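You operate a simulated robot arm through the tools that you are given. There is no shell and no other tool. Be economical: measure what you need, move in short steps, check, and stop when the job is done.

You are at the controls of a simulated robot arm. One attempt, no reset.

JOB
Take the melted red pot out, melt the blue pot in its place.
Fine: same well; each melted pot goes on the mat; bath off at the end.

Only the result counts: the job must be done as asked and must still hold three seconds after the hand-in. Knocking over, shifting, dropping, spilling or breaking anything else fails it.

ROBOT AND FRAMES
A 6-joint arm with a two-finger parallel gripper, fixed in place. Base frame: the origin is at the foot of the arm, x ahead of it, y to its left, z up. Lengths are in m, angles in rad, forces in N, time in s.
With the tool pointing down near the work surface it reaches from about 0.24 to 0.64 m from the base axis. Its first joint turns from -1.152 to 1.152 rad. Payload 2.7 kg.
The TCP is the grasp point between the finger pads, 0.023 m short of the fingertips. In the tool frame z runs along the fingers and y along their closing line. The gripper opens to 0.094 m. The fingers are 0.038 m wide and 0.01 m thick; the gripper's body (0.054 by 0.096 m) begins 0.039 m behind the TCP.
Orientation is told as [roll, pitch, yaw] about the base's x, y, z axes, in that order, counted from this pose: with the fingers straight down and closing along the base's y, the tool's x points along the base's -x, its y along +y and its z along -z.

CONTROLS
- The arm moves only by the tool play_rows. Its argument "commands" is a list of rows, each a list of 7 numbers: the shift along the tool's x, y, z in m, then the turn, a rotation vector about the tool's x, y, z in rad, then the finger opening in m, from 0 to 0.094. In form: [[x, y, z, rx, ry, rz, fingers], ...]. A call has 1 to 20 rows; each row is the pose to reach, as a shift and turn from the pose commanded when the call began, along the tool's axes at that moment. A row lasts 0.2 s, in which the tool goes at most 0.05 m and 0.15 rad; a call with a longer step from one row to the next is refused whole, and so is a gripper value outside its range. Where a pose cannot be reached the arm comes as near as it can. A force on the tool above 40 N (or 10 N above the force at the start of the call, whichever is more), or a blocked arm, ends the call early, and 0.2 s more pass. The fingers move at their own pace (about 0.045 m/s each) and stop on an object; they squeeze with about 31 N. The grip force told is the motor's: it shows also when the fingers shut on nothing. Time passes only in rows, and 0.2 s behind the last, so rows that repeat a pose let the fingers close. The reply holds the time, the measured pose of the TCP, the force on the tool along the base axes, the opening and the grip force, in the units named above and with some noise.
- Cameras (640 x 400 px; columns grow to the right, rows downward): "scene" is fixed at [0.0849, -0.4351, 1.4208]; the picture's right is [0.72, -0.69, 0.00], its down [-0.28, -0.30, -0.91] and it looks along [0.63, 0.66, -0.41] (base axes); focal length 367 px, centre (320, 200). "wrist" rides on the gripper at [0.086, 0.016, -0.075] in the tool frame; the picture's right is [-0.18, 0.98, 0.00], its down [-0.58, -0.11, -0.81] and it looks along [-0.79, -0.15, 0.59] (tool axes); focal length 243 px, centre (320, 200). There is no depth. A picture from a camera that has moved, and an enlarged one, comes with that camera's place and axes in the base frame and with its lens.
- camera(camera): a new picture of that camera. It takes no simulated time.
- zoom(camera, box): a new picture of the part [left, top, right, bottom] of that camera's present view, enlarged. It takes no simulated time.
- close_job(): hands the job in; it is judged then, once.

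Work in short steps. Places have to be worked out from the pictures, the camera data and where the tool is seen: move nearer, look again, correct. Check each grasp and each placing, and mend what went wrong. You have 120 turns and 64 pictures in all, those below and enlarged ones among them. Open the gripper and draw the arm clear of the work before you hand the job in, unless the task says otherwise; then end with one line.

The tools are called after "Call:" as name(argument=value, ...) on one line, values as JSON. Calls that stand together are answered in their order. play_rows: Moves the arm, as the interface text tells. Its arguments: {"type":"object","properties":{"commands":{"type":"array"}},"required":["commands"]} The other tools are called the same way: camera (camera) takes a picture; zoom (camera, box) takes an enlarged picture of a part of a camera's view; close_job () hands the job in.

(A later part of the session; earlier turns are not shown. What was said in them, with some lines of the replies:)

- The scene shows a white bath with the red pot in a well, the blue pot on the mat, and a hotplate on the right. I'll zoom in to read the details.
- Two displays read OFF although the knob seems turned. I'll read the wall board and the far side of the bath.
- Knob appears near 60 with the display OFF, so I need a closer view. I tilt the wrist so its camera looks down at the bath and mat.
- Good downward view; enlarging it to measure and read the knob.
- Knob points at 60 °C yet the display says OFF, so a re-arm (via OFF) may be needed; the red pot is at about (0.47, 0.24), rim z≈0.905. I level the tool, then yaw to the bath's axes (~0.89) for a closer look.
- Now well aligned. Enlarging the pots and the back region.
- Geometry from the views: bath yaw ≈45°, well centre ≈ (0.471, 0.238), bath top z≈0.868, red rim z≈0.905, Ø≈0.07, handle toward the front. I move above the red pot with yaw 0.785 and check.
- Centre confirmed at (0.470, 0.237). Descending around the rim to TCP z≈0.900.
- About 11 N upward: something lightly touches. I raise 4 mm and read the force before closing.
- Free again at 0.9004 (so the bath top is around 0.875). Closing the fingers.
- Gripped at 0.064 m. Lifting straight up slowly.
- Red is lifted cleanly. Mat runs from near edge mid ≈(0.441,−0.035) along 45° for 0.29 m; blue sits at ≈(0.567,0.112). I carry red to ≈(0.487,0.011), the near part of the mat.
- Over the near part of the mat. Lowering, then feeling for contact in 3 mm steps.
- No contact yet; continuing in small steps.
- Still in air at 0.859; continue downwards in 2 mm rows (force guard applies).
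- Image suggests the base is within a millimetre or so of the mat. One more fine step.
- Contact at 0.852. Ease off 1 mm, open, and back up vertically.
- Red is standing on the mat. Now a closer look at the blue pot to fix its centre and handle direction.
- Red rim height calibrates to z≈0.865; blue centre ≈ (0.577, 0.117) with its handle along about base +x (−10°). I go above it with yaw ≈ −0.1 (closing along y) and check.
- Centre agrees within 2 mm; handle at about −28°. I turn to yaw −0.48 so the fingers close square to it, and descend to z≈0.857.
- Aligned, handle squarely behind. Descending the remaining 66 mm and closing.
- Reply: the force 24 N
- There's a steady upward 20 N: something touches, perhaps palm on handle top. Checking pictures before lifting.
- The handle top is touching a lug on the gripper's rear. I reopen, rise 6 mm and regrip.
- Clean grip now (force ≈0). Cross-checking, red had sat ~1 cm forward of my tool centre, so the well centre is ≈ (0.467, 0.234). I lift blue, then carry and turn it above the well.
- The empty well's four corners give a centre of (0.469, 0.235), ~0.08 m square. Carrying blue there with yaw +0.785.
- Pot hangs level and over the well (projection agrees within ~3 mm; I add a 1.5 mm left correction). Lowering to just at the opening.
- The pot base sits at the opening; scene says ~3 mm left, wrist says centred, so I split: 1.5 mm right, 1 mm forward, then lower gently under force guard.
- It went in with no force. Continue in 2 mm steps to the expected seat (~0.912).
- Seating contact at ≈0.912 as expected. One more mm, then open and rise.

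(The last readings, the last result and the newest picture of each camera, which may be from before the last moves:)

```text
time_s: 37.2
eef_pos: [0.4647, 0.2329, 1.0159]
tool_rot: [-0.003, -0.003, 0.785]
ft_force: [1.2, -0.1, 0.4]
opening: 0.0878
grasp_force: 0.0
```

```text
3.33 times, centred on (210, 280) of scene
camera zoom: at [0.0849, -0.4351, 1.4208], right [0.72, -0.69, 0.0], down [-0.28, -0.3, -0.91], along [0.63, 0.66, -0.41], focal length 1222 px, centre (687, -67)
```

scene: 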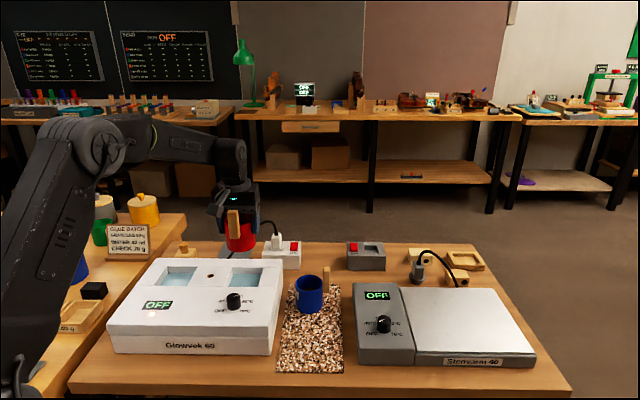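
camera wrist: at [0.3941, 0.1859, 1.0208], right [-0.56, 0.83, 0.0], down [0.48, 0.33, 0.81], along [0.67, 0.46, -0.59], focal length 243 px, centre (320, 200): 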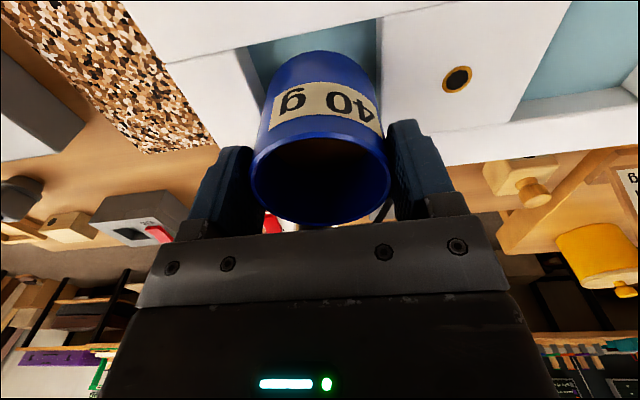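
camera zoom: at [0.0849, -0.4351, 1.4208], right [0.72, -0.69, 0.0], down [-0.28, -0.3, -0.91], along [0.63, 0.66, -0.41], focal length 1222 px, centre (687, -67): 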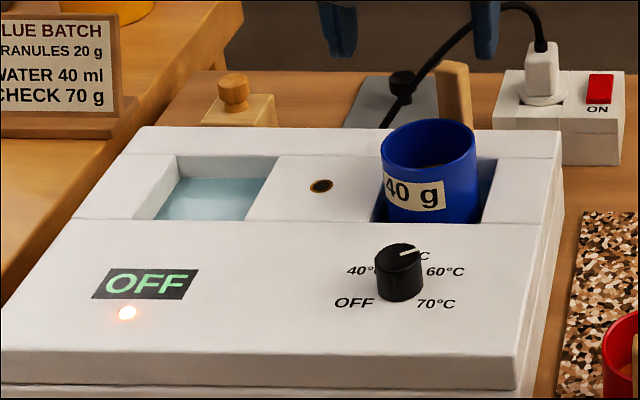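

Blue is seated, but the bath still reads OFF with the knob at 60 and the lamp lit; I'll cycle the knob to OFF and back. Knob ≈ (0.393, 0.160), top z≈0.90. I go above it with yaw −1.5 to have room for a half turn.

Call:
play_rows(commands=[[0.01, 0, 0, 0, 0, 0.145, 0.06], [0.02, 0, 0, 0, 0, 0.29, 0.06], [0.03, 0, 0, 0, 0, 0.435, 0.06], [0.045, 0, 0, 0, 0, 0.58, 0.06], [0.06, 0, 0, 0, 0, 0.725, 0.06], [0.075, 0, 0, 0, 0, 0.87, 0.06], [0.09, 0, 0, 0, 0, 1.015, 0.06], [0.1022, -0.0008, 0, 0, 0, 1.16, 0.06], [0.1022, -0.0008, 0, 0, 0, 1.305, 0.06], [0.1022, -0.0008, 0, 0, 0, 1.45, 0.06], [0.1022, -0.0008, 0, 0, 0, 1.595, 0.06], [0.1022, -0.0008, 0, 0, 0, 1.74, 0.06], [0.1022, -0.0008, 0, 0, 0, 1.885, 0.06], [0.1022, -0.0008, 0, 0, 0, 2.03, 0.06], [0.1022, -0.0008, 0.02, 0, 0, 2.175, 0.06], [0.1022, -0.0008, 0.04, 0, 0, 2.285, 0.06], [0.1022, -0.0008, 0.04, 0, 0, 2.285, 0.06]])

Call:
camera(camera="wrist")

Call:
zoom(camera="scene", box=[130, 220, 290, 340])

```text
time_s: 40.8
eef_pos: [0.3951, 0.1616, 0.9717]
tool_rot: [0.004, 0.001, -1.503]
ft_force: [0.1, -0.1, 0.6]
opening: 0.0602
grasp_force: 0.0
```

```text
23 pictures are left
camera wrist: at [0.4053, 0.2493, 1.0469], right [0.99, -0.12, 0.0], down [-0.07, -0.59, 0.81], along [-0.09, -0.8, -0.59], focal length 243 px, centre (320, 200)
```

wrist: 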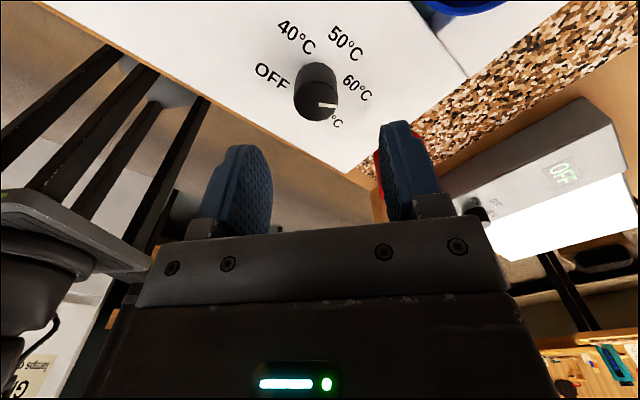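

```text
3.33 times, centred on (210, 280) of scene
camera zoom: at [0.0849, -0.4351, 1.4208], right [0.72, -0.69, 0.0], down [-0.28, -0.3, -0.91], along [0.63, 0.66, -0.41], focal length 1222 px, centre (687, -67)
```

zoom: 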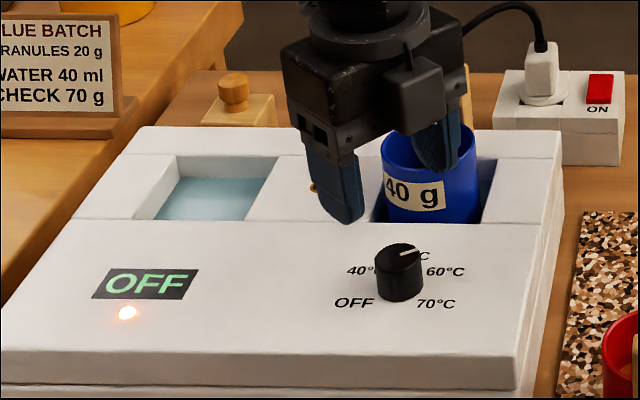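

Knob centre confirmed ≈ (0.394, 0.158). Descending over it to z≈0.905 and gripping.

Call:
play_rows(commands=[[-0.003, -0.0015, 0.03, 0, 0, 0, 0.06], [-0.003, -0.0015, 0.055, 0, 0, 0, 0.06], [-0.003, -0.0015, 0.067, 0, 0, 0, 0.06], [-0.003, -0.0015, 0.067, 0, 0, 0, 0.06], [-0.003, -0.0015, 0.067, 0, 0, 0, 0.04], [-0.003, -0.0015, 0.067, 0, 0, 0, 0.02], [-0.003, -0.0015, 0.067, 0, 0, 0, 0.02], [-0.003, -0.0015, 0.067, 0, 0, 0, 0.02]])

```text
time_s: 42.6
eef_pos: [0.3929, 0.1595, 0.9037]
tool_rot: [0.001, -0.001, -1.501]
ft_force: [-5.7, -1.5, -0.1]
opening: 0.0292
grasp_force: 45.1
```

Knob gripped (0.029 m). Turning it counter-clockwise (seen from above) toward OFF.

Call:
play_rows(commands=[[0, 0, 0, 0, 0, -0.145, 0.02], [0, 0, 0, 0, 0, -0.29, 0.02], [0, 0, 0, 0, 0, -0.435, 0.02], [0, 0, 0, 0, 0, -0.58, 0.02], [0, 0, 0, 0, 0, -0.725, 0.02], [0, 0, 0, 0, 0, -0.87, 0.02], [0, 0, 0, 0, 0, -1.015, 0.02], [0, 0, 0, 0, 0, -1.05, 0.02], [0, 0, 0, 0, 0, -1.05, 0.02]])

Call:
zoom(camera="scene", box=[130, 220, 290, 340])

```text
time_s: 44.6
eef_pos: [0.3936, 0.1593, 0.9046]
tool_rot: [0.001, -0.002, -0.449]
ft_force: [-7.9, 3.0, -19.9]
opening: 0.0288
grasp_force: 45.3
```

```text
3.33 times, centred on (210, 280) of scene
camera zoom: at [0.085, -0.4349, 1.4209], right [0.72, -0.69, 0.0], down [-0.28, -0.3, -0.91], along [0.63, 0.66, -0.41], focal length 1222 px, centre (687, -67)
```

zoom: 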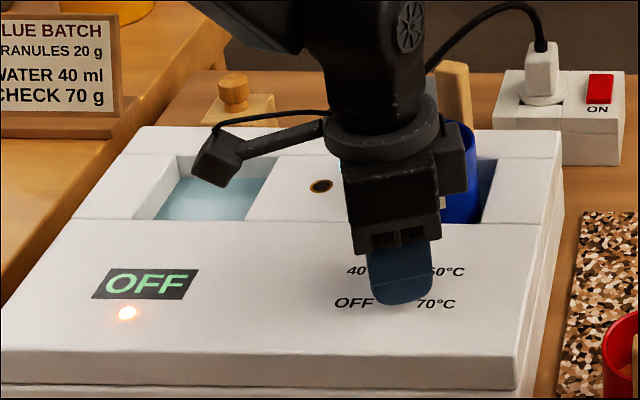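

Turned about 60°; still OFF. Continuing the rest of the way toward OFF.

Call:
play_rows(commands=[[0, 0, 0, 0, 0, -0.145, 0.02], [0, 0, 0, 0, 0, -0.29, 0.02], [0, 0, 0, 0, 0, -0.435, 0.02], [0, 0, 0, 0, 0, -0.58, 0.02], [0, 0, 0, 0, 0, -0.725, 0.02], [0, 0, 0, 0, 0, -0.87, 0.02], [0, 0, 0, 0, 0, -1.015, 0.02], [0, 0, 0, 0, 0, -1.16, 0.02], [0, 0, 0, 0, 0, -1.305, 0.02], [0, 0, 0, 0, 0, -1.45, 0.02], [0, 0, 0, 0, 0, -1.595, 0.02], [0, 0, 0, 0, 0, -1.74, 0.02], [0, 0, 0, 0, 0, -1.885, 0.02], [0, 0, 0, 0, 0, -1.98, 0.02], [0, 0, 0, 0, 0, -1.98, 0.02]])

```text
time_s: 47.8
eef_pos: [0.3937, 0.1609, 0.9057]
tool_rot: [-0.002, -0.002, 1.53]
ft_force: [-24.1, 17.9, -6.4]
opening: 0.0291
grasp_force: 44.8
```

Lateral force has built up (slight eccentricity). Opening, rising, and looking at the pointer and display.

Call:
play_rows(commands=[[0, 0, 0, 0, 0, 0, 0.04], [0, 0, 0, 0, 0, 0, 0.06], [0, 0, 0, 0, 0, 0, 0.06], [0, 0, -0.03, 0, 0, 0, 0.06], [0, 0, -0.065, 0, 0, 0, 0.06], [0, 0, -0.065, 0, 0, 0, 0.06]])

Call:
zoom(camera="scene", box=[130, 220, 290, 340])

Call:
camera(camera="wrist")

```text
time_s: 49.2
eef_pos: [0.3939, 0.1606, 0.972]
tool_rot: [-0.003, 0.0, 1.53]
ft_force: [0.0, 0.4, 0.4]
opening: 0.0601
grasp_force: 0.1
```

```text
3.33 times, centred on (210, 280) of scene
camera zoom: at [0.0849, -0.4351, 1.4208], right [0.72, -0.69, 0.0], down [-0.28, -0.3, -0.91], along [0.63, 0.66, -0.41], focal length 1222 px, centre (687, -67)
```

zoom: 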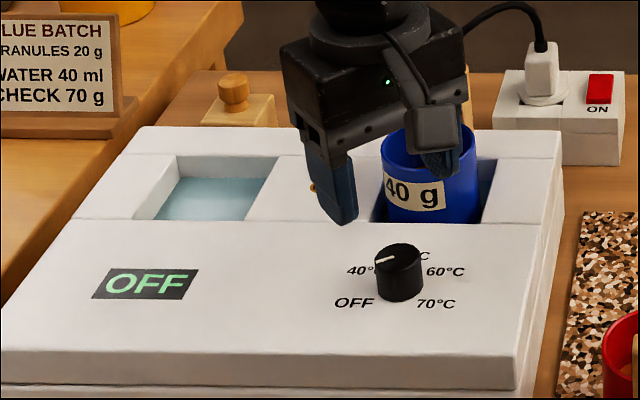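

```text
19 pictures are left
camera wrist: at [0.3738, 0.0736, 1.0467], right [-0.97, 0.22, 0.0], down [0.13, 0.58, 0.81], along [0.18, 0.79, -0.59], focal length 243 px, centre (320, 200)
```

wrist: 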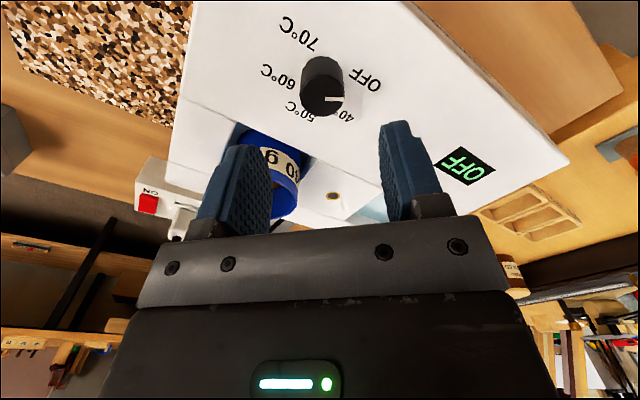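

The lamp went out and the pointer now sits at OFF – a real reset. Regrip (2.5 mm correction) and turn clockwise back to 60.

Call:
play_rows(commands=[[0.0025, 0, 0.03, 0, 0, 0, 0.06], [0.0025, 0, 0.055, 0, 0, 0, 0.06], [0.0025, 0, 0.067, 0, 0, 0, 0.06], [0.0025, 0, 0.067, 0, 0, 0, 0.06], [0.0025, 0, 0.067, 0, 0, 0, 0.04], [0.0025, 0, 0.067, 0, 0, 0, 0.02], [0.0025, 0, 0.067, 0, 0, 0, 0.02], [0.0025, 0, 0.067, 0, 0, 0, 0.02]])

Call:
play_rows(commands=[[0, 0, 0, 0, 0, 0.145, 0.02], [0, 0, 0, 0, 0, 0.29, 0.02], [0, 0, 0, 0, 0, 0.435, 0.02], [0, 0, 0, 0, 0, 0.58, 0.02], [0, 0, 0, 0, 0, 0.725, 0.02], [0, 0, 0, 0, 0, 0.87, 0.02], [0, 0, 0, 0, 0, 1.015, 0.02], [0, 0, 0, 0, 0, 1.16, 0.02], [0, 0, 0, 0, 0, 1.305, 0.02], [0, 0, 0, 0, 0, 1.45, 0.02], [0, 0, 0, 0, 0, 1.595, 0.02], [0, 0, 0, 0, 0, 1.74, 0.02], [0, 0, 0, 0, 0, 1.885, 0.02], [0, 0, 0, 0, 0, 2.03, 0.02], [0, 0, 0, 0, 0, 2.03, 0.02]])

Call:
zoom(camera="scene", box=[130, 220, 290, 340])

```text
time_s: 51.0
eef_pos: [0.3921, 0.1568, 0.9053]
tool_rot: [0.0, 0.002, 1.529]
ft_force: [-11.7, 2.5, 2.6]
opening: 0.029
grasp_force: 45.6
```

```text
time_s: 52.1
eef_pos: [0.392, 0.157, 0.9033]
tool_rot: [0.002, -0.001, 0.927]
ft_force: [-8.7, 1.9, 6.0]
opening: 0.029
grasp_force: 45.1
stopped in row 5: the force on the tool passed its limit (the readings are from after the stop); the commanded pose is now the measured one
```

```text
3.33 times, centred on (210, 280) of scene
camera zoom: at [0.0847, -0.4351, 1.4208], right [0.72, -0.69, 0.0], down [-0.28, -0.3, -0.91], along [0.63, 0.66, -0.41], focal length 1222 px, centre (687, -67)
```

zoom: 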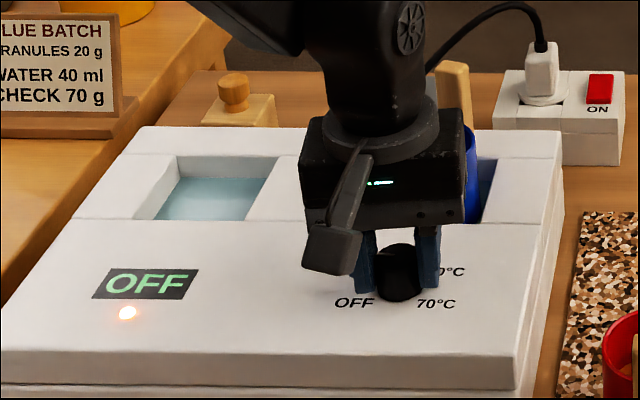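

Lamp lights again once off the OFF mark; the turn stopped early on side load. Continuing the turn to 60.

Call:
play_rows(commands=[[0, 0, 0, 0, 0, 0.1, 0.02], [0, 0, 0, 0, 0, 0.2, 0.02], [0, 0, 0, 0, 0, 0.3, 0.02], [0, 0, 0, 0, 0, 0.4, 0.02], [0, 0, 0, 0, 0, 0.5, 0.02], [0, 0, 0, 0, 0, 0.6, 0.02], [0, 0, 0, 0, 0, 0.7, 0.02], [0, 0, 0, 0, 0, 0.8, 0.02], [0, 0, 0, 0, 0, 0.9, 0.02], [0, 0, 0, 0, 0, 1.0, 0.02], [0, 0, 0, 0, 0, 1.1, 0.02], [0, 0, 0, 0, 0, 1.2, 0.02], [0, 0, 0, 0, 0, 1.3, 0.02], [0, 0, 0, 0, 0, 1.4, 0.02], [0, 0, 0, 0, 0, 1.5, 0.02]])

```text
time_s: 55.3
eef_pos: [0.3911, 0.1589, 0.9038]
tool_rot: [0.004, -0.001, -0.574]
ft_force: [-18.2, 29.1, 11.8]
opening: 0.0288
grasp_force: 45.3
```

Side load 34 N; I'll open, recentre slightly (toward −x, +y), regrip and finish the last ~0.93 rad.

Call:
play_rows(commands=[[0, 0, 0, 0, 0, 0, 0.035], [0, 0, 0, 0, 0, 0, 0.05], [0.0018, 0.001, 0, 0, 0, 0, 0.05], [0.0018, 0.001, 0, 0, 0, 0, 0.035], [0.0018, 0.001, 0, 0, 0, 0, 0.02], [0.0018, 0.001, 0, 0, 0, 0, 0.02]])

Call:
play_rows(commands=[[0, 0, 0, 0, 0, 0.1, 0.02], [0, 0, 0, 0, 0, 0.2, 0.02], [0, 0, 0, 0, 0, 0.3, 0.02], [0, 0, 0, 0, 0, 0.4, 0.02], [0, 0, 0, 0, 0, 0.5, 0.02], [0, 0, 0, 0, 0, 0.6, 0.02], [0, 0, 0, 0, 0, 0.7, 0.02], [0, 0, 0, 0, 0, 0.8, 0.02], [0, 0, 0, 0, 0, 0.9, 0.02], [0, 0, 0, 0, 0, 0.93, 0.02], [0, 0, 0, 0, 0, 0.93, 0.02]])

```text
time_s: 56.7
eef_pos: [0.3912, 0.1594, 0.9045]
tool_rot: [0.003, 0.001, -0.573]
ft_force: [4.9, 6.4, -4.5]
opening: 0.0297
grasp_force: 45.5
```

```text
time_s: 59.1
eef_pos: [0.3912, 0.1594, 0.9037]
tool_rot: [0.006, 0.002, -1.503]
ft_force: [22.3, 19.2, -20.6]
opening: 0.0297
grasp_force: 45.5
```

Back at the original angle. Releasing, rising and looking.

Call:
play_rows(commands=[[0, 0, 0, 0, 0, 0, 0.04], [0, 0, 0, 0, 0, 0, 0.06], [0, 0, 0, 0, 0, 0, 0.06], [0, 0, -0.03, 0, 0, 0, 0.06], [0, 0, -0.07, 0, 0, 0, 0.06], [0, 0, -0.07, 0, 0, 0, 0.06]])

Call:
zoom(camera="scene", box=[130, 220, 290, 340])

```text
time_s: 60.5
eef_pos: [0.3938, 0.1593, 0.9741]
tool_rot: [0.001, 0.0, -1.502]
ft_force: [-0.6, -0.3, -0.6]
opening: 0.0599
grasp_force: 0.0
```

```text
3.33 times, centred on (210, 280) of scene
camera zoom: at [0.0849, -0.4351, 1.4208], right [0.72, -0.69, 0.0], down [-0.28, -0.3, -0.91], along [0.63, 0.66, -0.41], focal length 1222 px, centre (687, -67)
```

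zoom: 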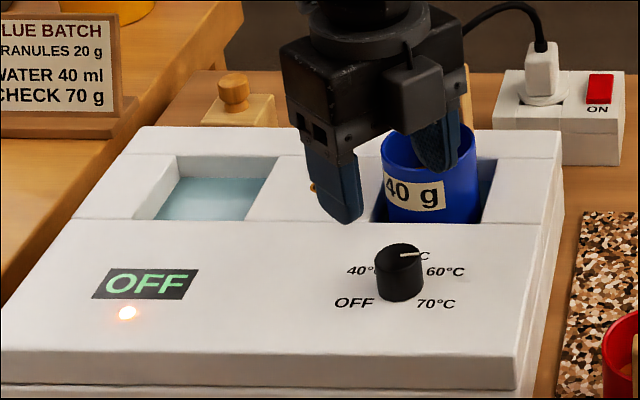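

The lamp follows the knob, so it looks like the heater light; the pointer sits a few degrees past its original spot. I retreat to the overview pose while time passes, then look at the blue pot's contents and the knob.

Call:
play_rows(commands=[[0, 0, -0.02, 0, 0, -0.145, 0.06], [0, 0, -0.04, 0, 0, -0.29, 0.06], [0, 0, -0.06, 0, 0, -0.435, 0.06], [0, 0, -0.08, 0, 0, -0.58, 0.06], [0, 0, -0.1, 0, 0, -0.725, 0.06], [0, 0, -0.106, 0, 0, -0.87, 0.06], [0, 0, -0.106, 0, 0, -1.015, 0.06], [0, 0, -0.106, 0, 0, -1.16, 0.06], [0, 0, -0.106, 0, 0, -1.305, 0.06], [0, 0, -0.106, 0, 0, -1.45, 0.06], [0, 0, -0.106, 0, 0, -1.595, 0.06], [0, 0, -0.106, 0, 0, -1.74, 0.06], [0, 0, -0.106, 0, 0, -1.885, 0.06], [0, 0, -0.106, 0, 0, -2.03, 0.06], [0, 0, -0.106, 0, 0, -2.175, 0.06], [0, 0, -0.106, 0, 0, -2.287, 0.06], [0, 0, -0.106, 0, 0, -2.287, 0.06]])

Call:
zoom(camera="wrist", box=[240, 0, 480, 180])

```text
time_s: 64.1
eef_pos: [0.3909, 0.1581, 1.0804]
tool_rot: [-0.001, 0.0, 0.786]
ft_force: [-0.4, 0.1, -0.6]
opening: 0.0603
grasp_force: 0.0
```

```text
2.22 times, centred on (360, 90) of wrist
camera zoom: at [0.3185, 0.1092, 1.1549], right [-0.57, 0.82, 0.0], down [0.49, 0.33, 0.81], along [0.66, 0.46, -0.59], focal length 539 px, centre (231, 444)
```

zoom: 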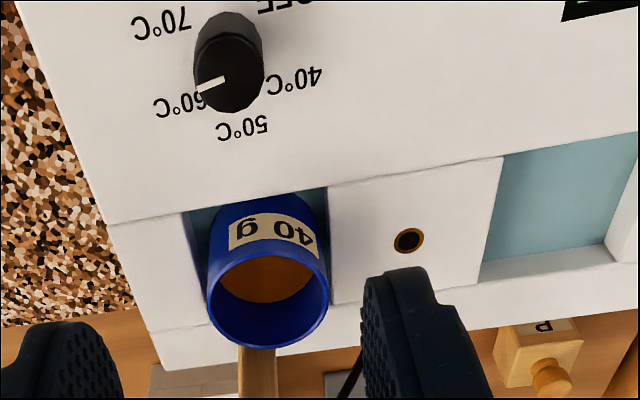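

The blue pot's contents have already turned from dark brown to orange-brown, so it is heating. Checking closely against red, and the display.

Call:
zoom(camera="wrist", box=[310, 100, 380, 160])

Call:
camera(camera="scene")

```text
6.67 times, centred on (345, 130) of wrist
camera zoom: at [0.3185, 0.1092, 1.1549], right [-0.57, 0.82, 0.0], down [0.49, 0.33, 0.81], along [0.66, 0.46, -0.59], focal length 1618 px, centre (153, 667)
```

zoom: 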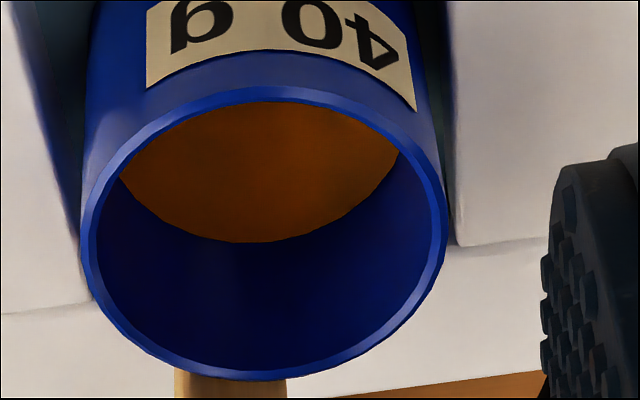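

```text
14 pictures are left
```

scene: 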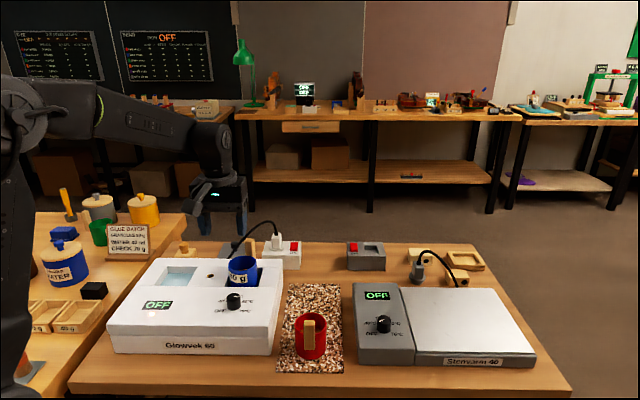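

Still a bit darker than red's glue. Waiting 4 s and comparing.

Call:
play_rows(commands=[[0, 0, 0, 0, 0, 0, 0.06], [0, 0, 0, 0, 0, 0, 0.06], [0, 0, 0, 0, 0, 0, 0.06], [0, 0, 0, 0, 0, 0, 0.06], [0, 0, 0, 0, 0, 0, 0.06], [0, 0, 0, 0, 0, 0, 0.06], [0, 0, 0, 0, 0, 0, 0.06], [0, 0, 0, 0, 0, 0, 0.06], [0, 0, 0, 0, 0, 0, 0.06], [0, 0, 0, 0, 0, 0, 0.06], [0, 0, 0, 0, 0, 0, 0.06], [0, 0, 0, 0, 0, 0, 0.06], [0, 0, 0, 0, 0, 0, 0.06], [0, 0, 0, 0, 0, 0, 0.06], [0, 0, 0, 0, 0, 0, 0.06], [0, 0, 0, 0, 0, 0, 0.06], [0, 0, 0, 0, 0, 0, 0.06], [0, 0, 0, 0, 0, 0, 0.06], [0, 0, 0, 0, 0, 0, 0.06], [0, 0, 0, 0, 0, 0, 0.06]])

Call:
zoom(camera="wrist", box=[310, 100, 380, 160])

Call:
zoom(camera="scene", box=[130, 240, 330, 365])

```text
time_s: 68.3
eef_pos: [0.3918, 0.1588, 1.0803]
tool_rot: [0.001, -0.002, 0.784]
ft_force: [0.6, 1.0, 0.2]
opening: 0.0599
grasp_force: 0.0
```

```text
6.67 times, centred on (345, 130) of wrist
camera zoom: at [0.3184, 0.1093, 1.155], right [-0.56, 0.83, 0.0], down [0.49, 0.33, 0.81], along [0.67, 0.45, -0.59], focal length 1618 px, centre (153, 667)
```

zoom: 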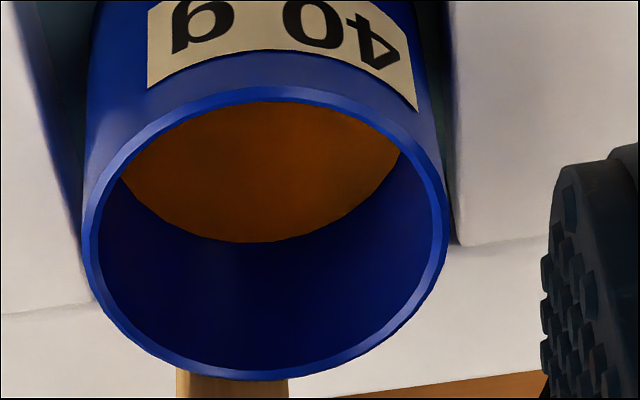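

```text
3.20 times, centred on (230, 302) of scene
camera zoom: at [0.0849, -0.4351, 1.4208], right [0.72, -0.69, 0.0], down [-0.28, -0.3, -0.91], along [0.63, 0.66, -0.41], focal length 1174 px, centre (608, -128)
```

zoom: 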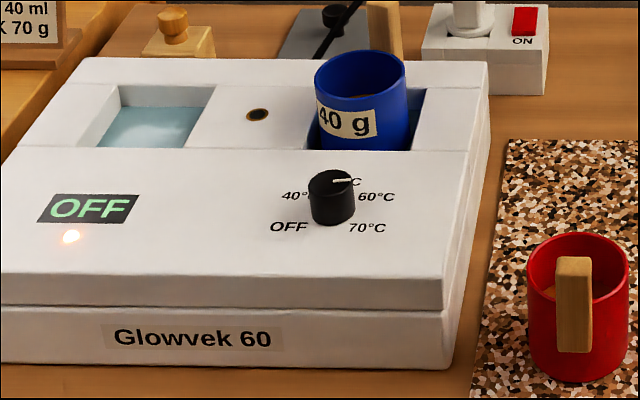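

No change over 4 s: steady melted colour. I'll take blue out now (bath still on in case it needs more), gripping exactly where I released it.

Call:
play_rows(commands=[[-0.03, 0, 0.01, 0, 0, 0, 0.088], [-0.07, 0.0005, 0.03, 0, 0, 0, 0.088], [-0.1, 0.001, 0.06, 0, 0, 0, 0.088], [-0.1055, 0.001, 0.09, 0, 0, 0, 0.088], [-0.1055, 0.001, 0.12, 0, 0, 0, 0.088], [-0.1055, 0.001, 0.15, 0, 0, 0, 0.088], [-0.1055, 0.001, 0.166, 0, 0, 0, 0.088], [-0.1055, 0.001, 0.166, 0, 0, 0, 0.088]])

Call:
play_rows(commands=[[0, 0, 0, 0, 0, 0, 0.078], [0, 0, 0, 0, 0, 0, 0.068], [0, 0, 0, 0, 0, 0, 0.05], [0, 0, 0, 0, 0, 0, 0.05], [0, 0, 0, 0, 0, 0, 0.05], [0, 0, 0, 0, 0, 0, 0.05]])

```text
time_s: 70.1
eef_pos: [0.4648, 0.2345, 0.9114]
tool_rot: [0.001, 0.0, 0.784]
ft_force: [-0.2, 0.5, -0.5]
opening: 0.0881
grasp_force: 0.0
```

```text
time_s: 71.5
eef_pos: [0.4654, 0.236, 0.9129]
tool_rot: [-0.001, -0.001, 0.784]
ft_force: [0.8, 0.0, 0.5]
opening: 0.0674
grasp_force: 31.2
```

Gripped. Lifting, then returning along the earlier path to the blue spot on the mat (0.575, 0.117), yaw −0.48.

Call:
play_rows(commands=[[0, 0, -0.015, 0, 0, 0, 0.05], [0, 0, -0.03, 0, 0, 0, 0.05], [0, 0, -0.06, 0, 0, 0, 0.05], [0, 0, -0.1, 0, 0, 0, 0.05], [0, 0, -0.1, 0, 0, 0, 0.05]])

Call:
play_rows(commands=[[0, 0, 0, 0, 0, 0.14, 0.05], [0.001, -0.015, 0, 0, 0, 0.28, 0.05], [0.002, -0.035, 0, 0, 0, 0.42, 0.05], [0.003, -0.06, 0, 0, 0, 0.56, 0.05], [0.004, -0.085, 0, 0, 0, 0.7, 0.05], [0.005, -0.11, 0, 0, 0, 0.84, 0.05], [0.006, -0.135, 0, 0, 0, 0.98, 0.05], [0.0066, -0.155, 0, 0, 0, 1.12, 0.05], [0.0066, -0.1616, 0, 0, 0, 1.263, 0.05], [0.0066, -0.1616, 0, 0, 0, 1.263, 0.05]])

Call:
zoom(camera="scene", box=[200, 190, 400, 390])

```text
time_s: 72.7
eef_pos: [0.4645, 0.2345, 1.0144]
tool_rot: [-0.002, -0.001, 0.785]
ft_force: [-0.3, 0.6, -0.1]
opening: 0.0672
grasp_force: 31.2
```

```text
time_s: 74.9
eef_pos: [0.5754, 0.1133, 1.0138]
tool_rot: [0.0, 0.0, -0.482]
ft_force: [0.4, -0.1, -1.4]
opening: 0.0673
grasp_force: 31.0
```

```text
2.00 times, centred on (300, 290) of scene
camera zoom: at [0.085, -0.4351, 1.4208], right [0.72, -0.69, 0.0], down [-0.28, -0.3, -0.91], along [0.63, 0.66, -0.41], focal length 734 px, centre (360, 20)
```

zoom: 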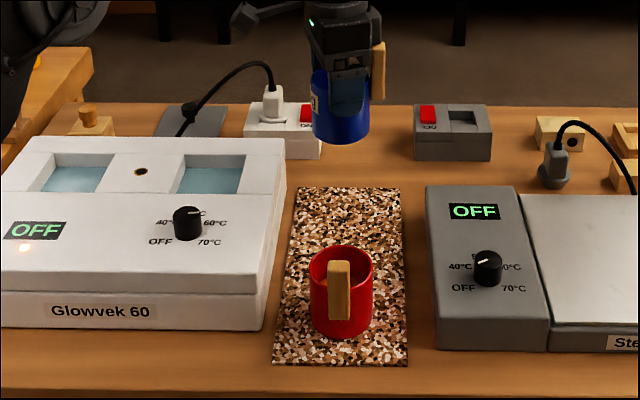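

Lowering blue to z≈0.867 then feeling down to ≈0.862.

Call:
play_rows(commands=[[0.0015, 0.003, 0.03, 0, 0, 0, 0.05], [0.0015, 0.003, 0.07, 0, 0, 0, 0.05], [0.0015, 0.003, 0.11, 0, 0, 0, 0.05], [0.0015, 0.003, 0.135, 0, 0, 0, 0.05], [0.0015, 0.003, 0.147, 0, 0, 0, 0.05], [0.0015, 0.003, 0.147, 0, 0, 0, 0.05]])

Call:
play_rows(commands=[[0, 0, 0.0015, 0, 0, 0, 0.05], [0, 0, 0.003, 0, 0, 0, 0.05], [0, 0, 0.003, 0, 0, 0, 0.05]])

```text
time_s: 76.3
eef_pos: [0.5747, 0.1193, 0.8676]
tool_rot: [0.001, 0.001, -0.48]
ft_force: [0.1, 0.3, -0.4]
opening: 0.0674
grasp_force: 30.9
```

```text
time_s: 77.1
eef_pos: [0.5755, 0.1192, 0.8646]
tool_rot: [0.0, 0.0, -0.478]
ft_force: [0.2, 0.4, -0.8]
opening: 0.0674
grasp_force: 31.1
```

Call:
play_rows(commands=[[0, 0, 0.0015, 0, 0, 0, 0.05], [0, 0, 0.0025, 0, 0, 0, 0.05], [0, 0, 0.0025, 0, 0, 0, 0.05]])

```text
time_s: 77.9
eef_pos: [0.5748, 0.1187, 0.863]
tool_rot: [0.003, 0.001, -0.477]
ft_force: [-5.1, 0.9, 12.7]
opening: 0.0672
grasp_force: 31.1
```

Seated (12.7 N up). Ease off 0.5 mm, open, rise, and look into the pot.

Call:
play_rows(commands=[[0, 0, -0.0005, 0, 0, 0, 0.05], [0, 0, -0.0005, 0, 0, 0, 0.068], [0, 0, -0.0005, 0, 0, 0, 0.08], [0, 0, -0.0005, 0, 0, 0, 0.088], [0, 0, -0.0005, 0, 0, 0, 0.088], [0, 0, -0.03, 0, 0, 0, 0.088], [0, 0, -0.07, 0, 0, 0, 0.088], [0, 0, -0.12, 0, 0, 0, 0.088], [0, 0, -0.16, 0, 0, 0, 0.088], [0, 0, -0.16, 0, 0, 0, 0.088]])

Call:
camera(camera="wrist")

```text
time_s: 80.1
eef_pos: [0.574, 0.118, 1.0212]
tool_rot: [0.0, -0.001, -0.479]
ft_force: [0.1, 0.1, -0.2]
opening: 0.0878
grasp_force: 0.1
```

```text
10 pictures are left
camera wrist: at [0.5058, 0.173, 1.0958], right [0.62, 0.79, 0.0], down [0.47, -0.36, 0.81], along [0.63, -0.5, -0.59], focal length 243 px, centre (320, 200)
```

wrist: 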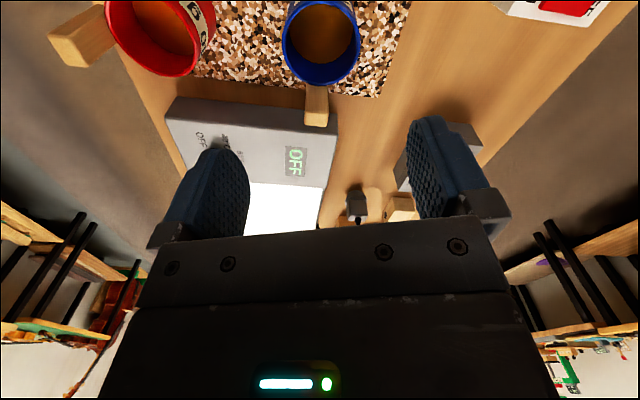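

Both pots are on the mat, apparently with the same orange contents; one enlarged comparison.

Call:
zoom(camera="wrist", box=[90, 0, 390, 130])

```text
2.13 times, centred on (240, 65) of wrist
camera zoom: at [0.5058, 0.173, 1.0958], right [0.62, 0.79, 0.0], down [0.47, -0.36, 0.81], along [0.63, -0.5, -0.59], focal length 518 px, centre (491, 488)
```

zoom: 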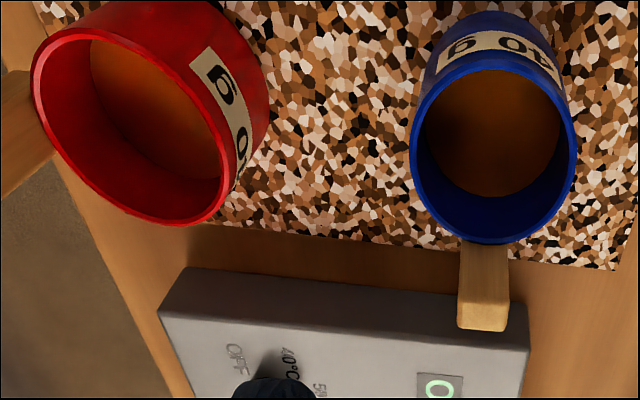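

Same melted colour in both. Now to switch the bath off: moving above the knob with yaw −1.5.

Call:
play_rows(commands=[[0.03, -0.008, 0, 0, 0, 0.145, 0.06], [0.06, -0.016, 0, 0, 0, 0.29, 0.06], [0.095, -0.025, 0, 0, 0, 0.435, 0.06], [0.13, -0.034, 0, 0, 0, 0.58, 0.06], [0.16, -0.043, 0, 0, 0, 0.725, 0.06], [0.18, -0.048, 0, 0, 0, 0.87, 0.06], [0.18, -0.048, 0.02, 0, 0, 1.015, 0.06], [0.18, -0.048, 0.046, 0, 0, 1.023, 0.06], [0.18, -0.048, 0.046, 0, 0, 1.023, 0.06]])

```text
time_s: 82.1
eef_pos: [0.393, 0.161, 0.976]
tool_rot: [0.0, 0.001, -1.502]
ft_force: [0.0, 0.5, 0.3]
opening: 0.06
grasp_force: 0.1
```

Above the knob. Descend, grip and turn toward OFF in two parts.

Call:
play_rows(commands=[[-0.0015, -0.001, 0.03, 0, 0, 0, 0.06], [-0.0015, -0.001, 0.055, 0, 0, 0, 0.06], [-0.0015, -0.001, 0.072, 0, 0, 0, 0.06], [-0.0015, -0.001, 0.072, 0, 0, 0, 0.04], [-0.0015, -0.001, 0.072, 0, 0, 0, 0.02], [-0.0015, -0.001, 0.072, 0, 0, 0, 0.02], [-0.0015, -0.001, 0.072, 0, 0, 0, 0.02]])

Call:
play_rows(commands=[[0, 0, 0, 0, 0, -0.1, 0.02], [0, 0, 0, 0, 0, -0.2, 0.02], [0, 0, 0, 0, 0, -0.3, 0.02], [0, 0, 0, 0, 0, -0.4, 0.02], [0, 0, 0, 0, 0, -0.5, 0.02], [0, 0, 0, 0, 0, -0.6, 0.02], [0, 0, 0, 0, 0, -0.7, 0.02], [0, 0, 0, 0, 0, -0.8, 0.02], [0, 0, 0, 0, 0, -0.9, 0.02], [0, 0, 0, 0, 0, -1.0, 0.02], [0, 0, 0, 0, 0, -1.1, 0.02], [0, 0, 0, 0, 0, -1.2, 0.02], [0, 0, 0, 0, 0, -1.3, 0.02], [0, 0, 0, 0, 0, -1.4, 0.02], [0, 0, 0, 0, 0, -1.5, 0.02]])

```text
time_s: 83.7
eef_pos: [0.3924, 0.1601, 0.903]
tool_rot: [0.001, 0.0, -1.501]
ft_force: [1.7, -0.1, -6.3]
opening: 0.0293
grasp_force: 45.0
```

```text
time_s: 86.3
eef_pos: [0.3937, 0.1582, 0.9038]
tool_rot: [0.005, -0.004, -0.33]
ft_force: [6.2, 4.8, -6.6]
opening: 0.029
grasp_force: 45.4
stopped in row 12: the force on the tool passed its limit (the readings are from after the stop); the commanded pose is now the measured one
```

Stopped by side load at yaw −0.33. Loosen, regrip at the same spot, continue.

Call:
play_rows(commands=[[0, 0, 0, 0, 0, 0, 0.035], [0, 0, 0, 0, 0, 0, 0.045], [0, 0, 0, 0, 0, 0, 0.035], [0, 0, 0, 0, 0, 0, 0.02], [0, 0, 0, 0, 0, 0, 0.02]])

Call:
play_rows(commands=[[0, 0, 0, 0, 0, -0.1, 0.02], [0, 0, 0, 0, 0, -0.2, 0.02], [0, 0, 0, 0, 0, -0.3, 0.02], [0, 0, 0, 0, 0, -0.4, 0.02], [0, 0, 0, 0, 0, -0.5, 0.02], [0, 0, 0, 0, 0, -0.6, 0.02], [0, 0, 0, 0, 0, -0.7, 0.02], [0, 0, 0, 0, 0, -0.8, 0.02], [0, 0, 0, 0, 0, -0.9, 0.02], [0, 0, 0, 0, 0, -1.0, 0.02]])

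```text
time_s: 87.5
eef_pos: [0.3922, 0.1581, 0.9033]
tool_rot: [0.003, -0.005, -0.329]
ft_force: [1.5, 6.0, -1.3]
opening: 0.0289
grasp_force: 44.9
```

```text
time_s: 89.7
eef_pos: [0.3912, 0.159, 0.9027]
tool_rot: [0.0, -0.001, 0.674]
ft_force: [2.8, 24.8, -14.9]
opening: 0.0289
grasp_force: 45.0
```

Regrip once more (shift ~1 mm toward +y) and complete the turn to yaw ≈ 1.55.

Call:
play_rows(commands=[[0, 0, 0, 0, 0, 0, 0.035], [-0.0006, 0.0008, 0, 0, 0, 0, 0.045], [-0.0006, 0.0008, 0, 0, 0, 0, 0.035], [-0.0006, 0.0008, 0, 0, 0, 0, 0.02], [-0.0006, 0.0008, 0, 0, 0, 0, 0.02]])

Call:
play_rows(commands=[[0, 0, 0, 0, 0, -0.1, 0.02], [0, 0, 0, 0, 0, -0.2, 0.02], [0, 0, 0, 0, 0, -0.3, 0.02], [0, 0, 0, 0, 0, -0.4, 0.02], [0, 0, 0, 0, 0, -0.5, 0.02], [0, 0, 0, 0, 0, -0.6, 0.02], [0, 0, 0, 0, 0, -0.7, 0.02], [0, 0, 0, 0, 0, -0.8, 0.02], [0, 0, 0, 0, 0, -0.88, 0.02], [0, 0, 0, 0, 0, -0.88, 0.02]])

Call:
zoom(camera="scene", box=[130, 240, 290, 340])

```text
time_s: 90.9
eef_pos: [0.3939, 0.1607, 0.9042]
tool_rot: [0.0, -0.004, 0.67]
ft_force: [-3.2, 3.1, 3.3]
opening: 0.0292
grasp_force: 45.5
```

```text
time_s: 93.1
eef_pos: [0.3936, 0.1585, 0.9027]
tool_rot: [-0.003, -0.001, 1.553]
ft_force: [-3.3, -0.2, 12.1]
opening: 0.029
grasp_force: 45.3
```

```text
4.00 times, centred on (210, 290) of scene
camera zoom: at [0.0847, -0.4352, 1.4208], right [0.72, -0.69, 0.0], down [-0.28, -0.3, -0.91], along [0.63, 0.66, -0.41], focal length 1467 px, centre (760, -160)
```

zoom: 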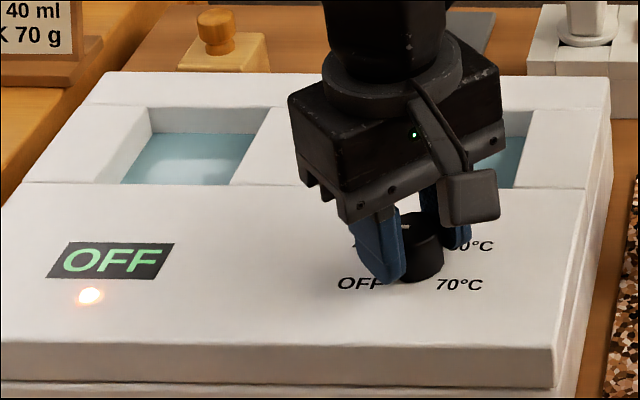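

Lamp still lit, so the pointer hasn't reached OFF. Releasing and rising to read it.

Call:
play_rows(commands=[[0, 0, 0, 0, 0, 0, 0.04], [0, 0, 0, 0, 0, 0, 0.06], [0, 0, -0.03, 0, 0, 0, 0.06], [0, 0, -0.07, 0, 0, 0, 0.06], [0, 0, -0.07, 0, 0, 0, 0.06]])

Call:
zoom(camera="scene", box=[130, 240, 290, 340])

```text
time_s: 94.3
eef_pos: [0.3929, 0.1609, 0.9743]
tool_rot: [-0.003, -0.002, 1.552]
ft_force: [0.7, -0.2, -0.5]
opening: 0.0599
grasp_force: 0.0
```

```text
4.00 times, centred on (210, 290) of scene
camera zoom: at [0.0849, -0.4351, 1.4208], right [0.72, -0.69, 0.0], down [-0.28, -0.3, -0.91], along [0.63, 0.66, -0.41], focal length 1467 px, centre (760, -160)
```

zoom: 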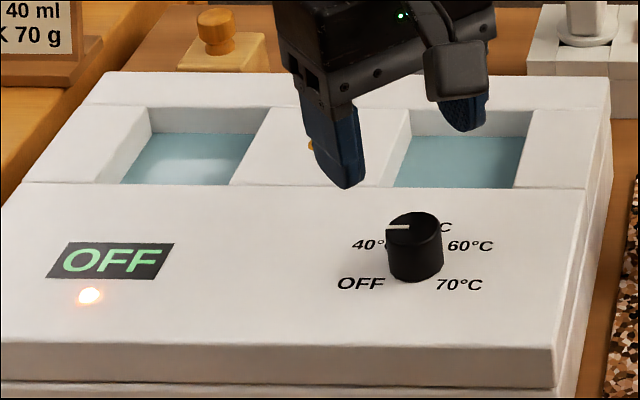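

Pointer is ~25° short of OFF. I turn back 0.45, grip again, and turn the remaining 0.45 rad.

Call:
play_rows(commands=[[0.0015, 0, 0, 0, 0, 0.15, 0.06], [0.0015, 0, 0, 0, 0, 0.3, 0.06], [0.0015, 0, 0, 0, 0, 0.45, 0.06], [0.0015, 0, 0.035, 0, 0, 0.45, 0.06], [0.0015, 0, 0.07, 0, 0, 0.45, 0.06], [0.0015, 0, 0.07, 0, 0, 0.45, 0.045], [0.0015, 0, 0.07, 0, 0, 0.45, 0.02], [0.0015, 0, 0.07, 0, 0, 0.45, 0.02], [0.0015, 0, 0.07, 0, 0, 0.45, 0.02]])

Call:
play_rows(commands=[[0, 0, 0, 0, 0, -0.1, 0.02], [0, 0, 0, 0, 0, -0.2, 0.02], [0, 0, 0, 0, 0, -0.3, 0.02], [0, 0, 0, 0, 0, -0.4, 0.02], [0, 0, 0, 0, 0, -0.45, 0.02], [0, 0, 0, 0, 0, -0.45, 0.02]])

Call:
play_rows(commands=[[0, 0, 0, 0, 0, 0, 0.04], [0, 0, 0, 0, 0, 0, 0.06], [0, 0, -0.03, 0, 0, 0, 0.06], [0, 0, -0.07, 0, 0, 0, 0.06], [0, 0, -0.1, 0, 0, 0, 0.06]])

Call:
zoom(camera="scene", box=[130, 240, 290, 340])

```text
time_s: 96.3
eef_pos: [0.3915, 0.1582, 0.9026]
tool_rot: [0.0, -0.003, 1.101]
ft_force: [-5.2, 3.1, -3.8]
opening: 0.0287
grasp_force: 44.9
```

```text
time_s: 97.7
eef_pos: [0.3926, 0.1586, 0.903]
tool_rot: [-0.001, -0.001, 1.551]
ft_force: [-2.2, 9.9, -21.4]
opening: 0.0291
grasp_force: 45.0
```

```text
time_s: 98.9
eef_pos: [0.3927, 0.1579, 1.0033]
tool_rot: [-0.002, -0.001, 1.549]
ft_force: [-0.6, 0.2, 0.5]
opening: 0.0601
grasp_force: 0.1
```

```text
4.00 times, centred on (210, 290) of scene
camera zoom: at [0.0849, -0.4351, 1.4208], right [0.72, -0.69, 0.0], down [-0.28, -0.3, -0.91], along [0.63, 0.66, -0.41], focal length 1467 px, centre (760, -160)
```

zoom: 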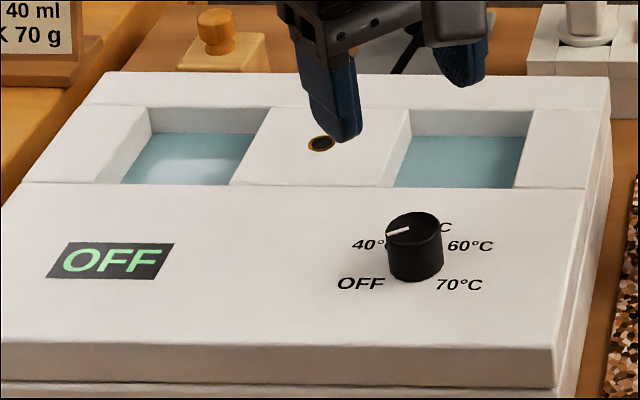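

Lamp is out and the pointer is at OFF. Retracting the arm clear and taking a final overview.

Call:
play_rows(commands=[[0, 0, -0.04, 0, 0, 0.14, 0.09], [0, 0, -0.08, 0, 0, 0.28, 0.09], [0, 0, -0.12, 0, 0, 0.42, 0.09], [0, 0, -0.16, 0, 0, 0.56, 0.09], [0, 0, -0.2, 0, 0, 0.7, 0.09], [0, 0, -0.2, 0, 0, 0.7, 0.09]])

Call:
zoom(camera="scene", box=[90, 200, 390, 390])

```text
time_s: 100.3
eef_pos: [0.3934, 0.1555, 1.2034]
tool_rot: [-0.001, -0.002, 0.849]
ft_force: [0.8, 0.2, 0.6]
opening: 0.09
grasp_force: 0.1
```

```text
2.11 times, centred on (240, 295) of scene
camera zoom: at [0.0849, -0.4351, 1.4208], right [0.72, -0.69, 0.0], down [-0.28, -0.3, -0.91], along [0.63, 0.66, -0.41], focal length 772 px, centre (488, 0)
```

zoom: 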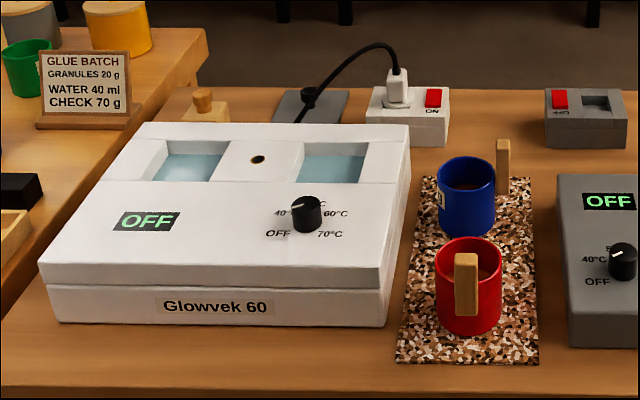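

Both pots are upright on the mat, the well is empty, the bath lamp is out with the knob at OFF, and the arm is clear. Handing in.

Call:
close_job()

```text
The job is handed in.
```

I took the red pot out and set it on the mat, melted the blue pot in the same well and put it on the mat beside the red one. The bath is off: knob at OFF, lamp out. I judged the melt by colour, since the bath's display read OFF the whole time, even while it was heating.
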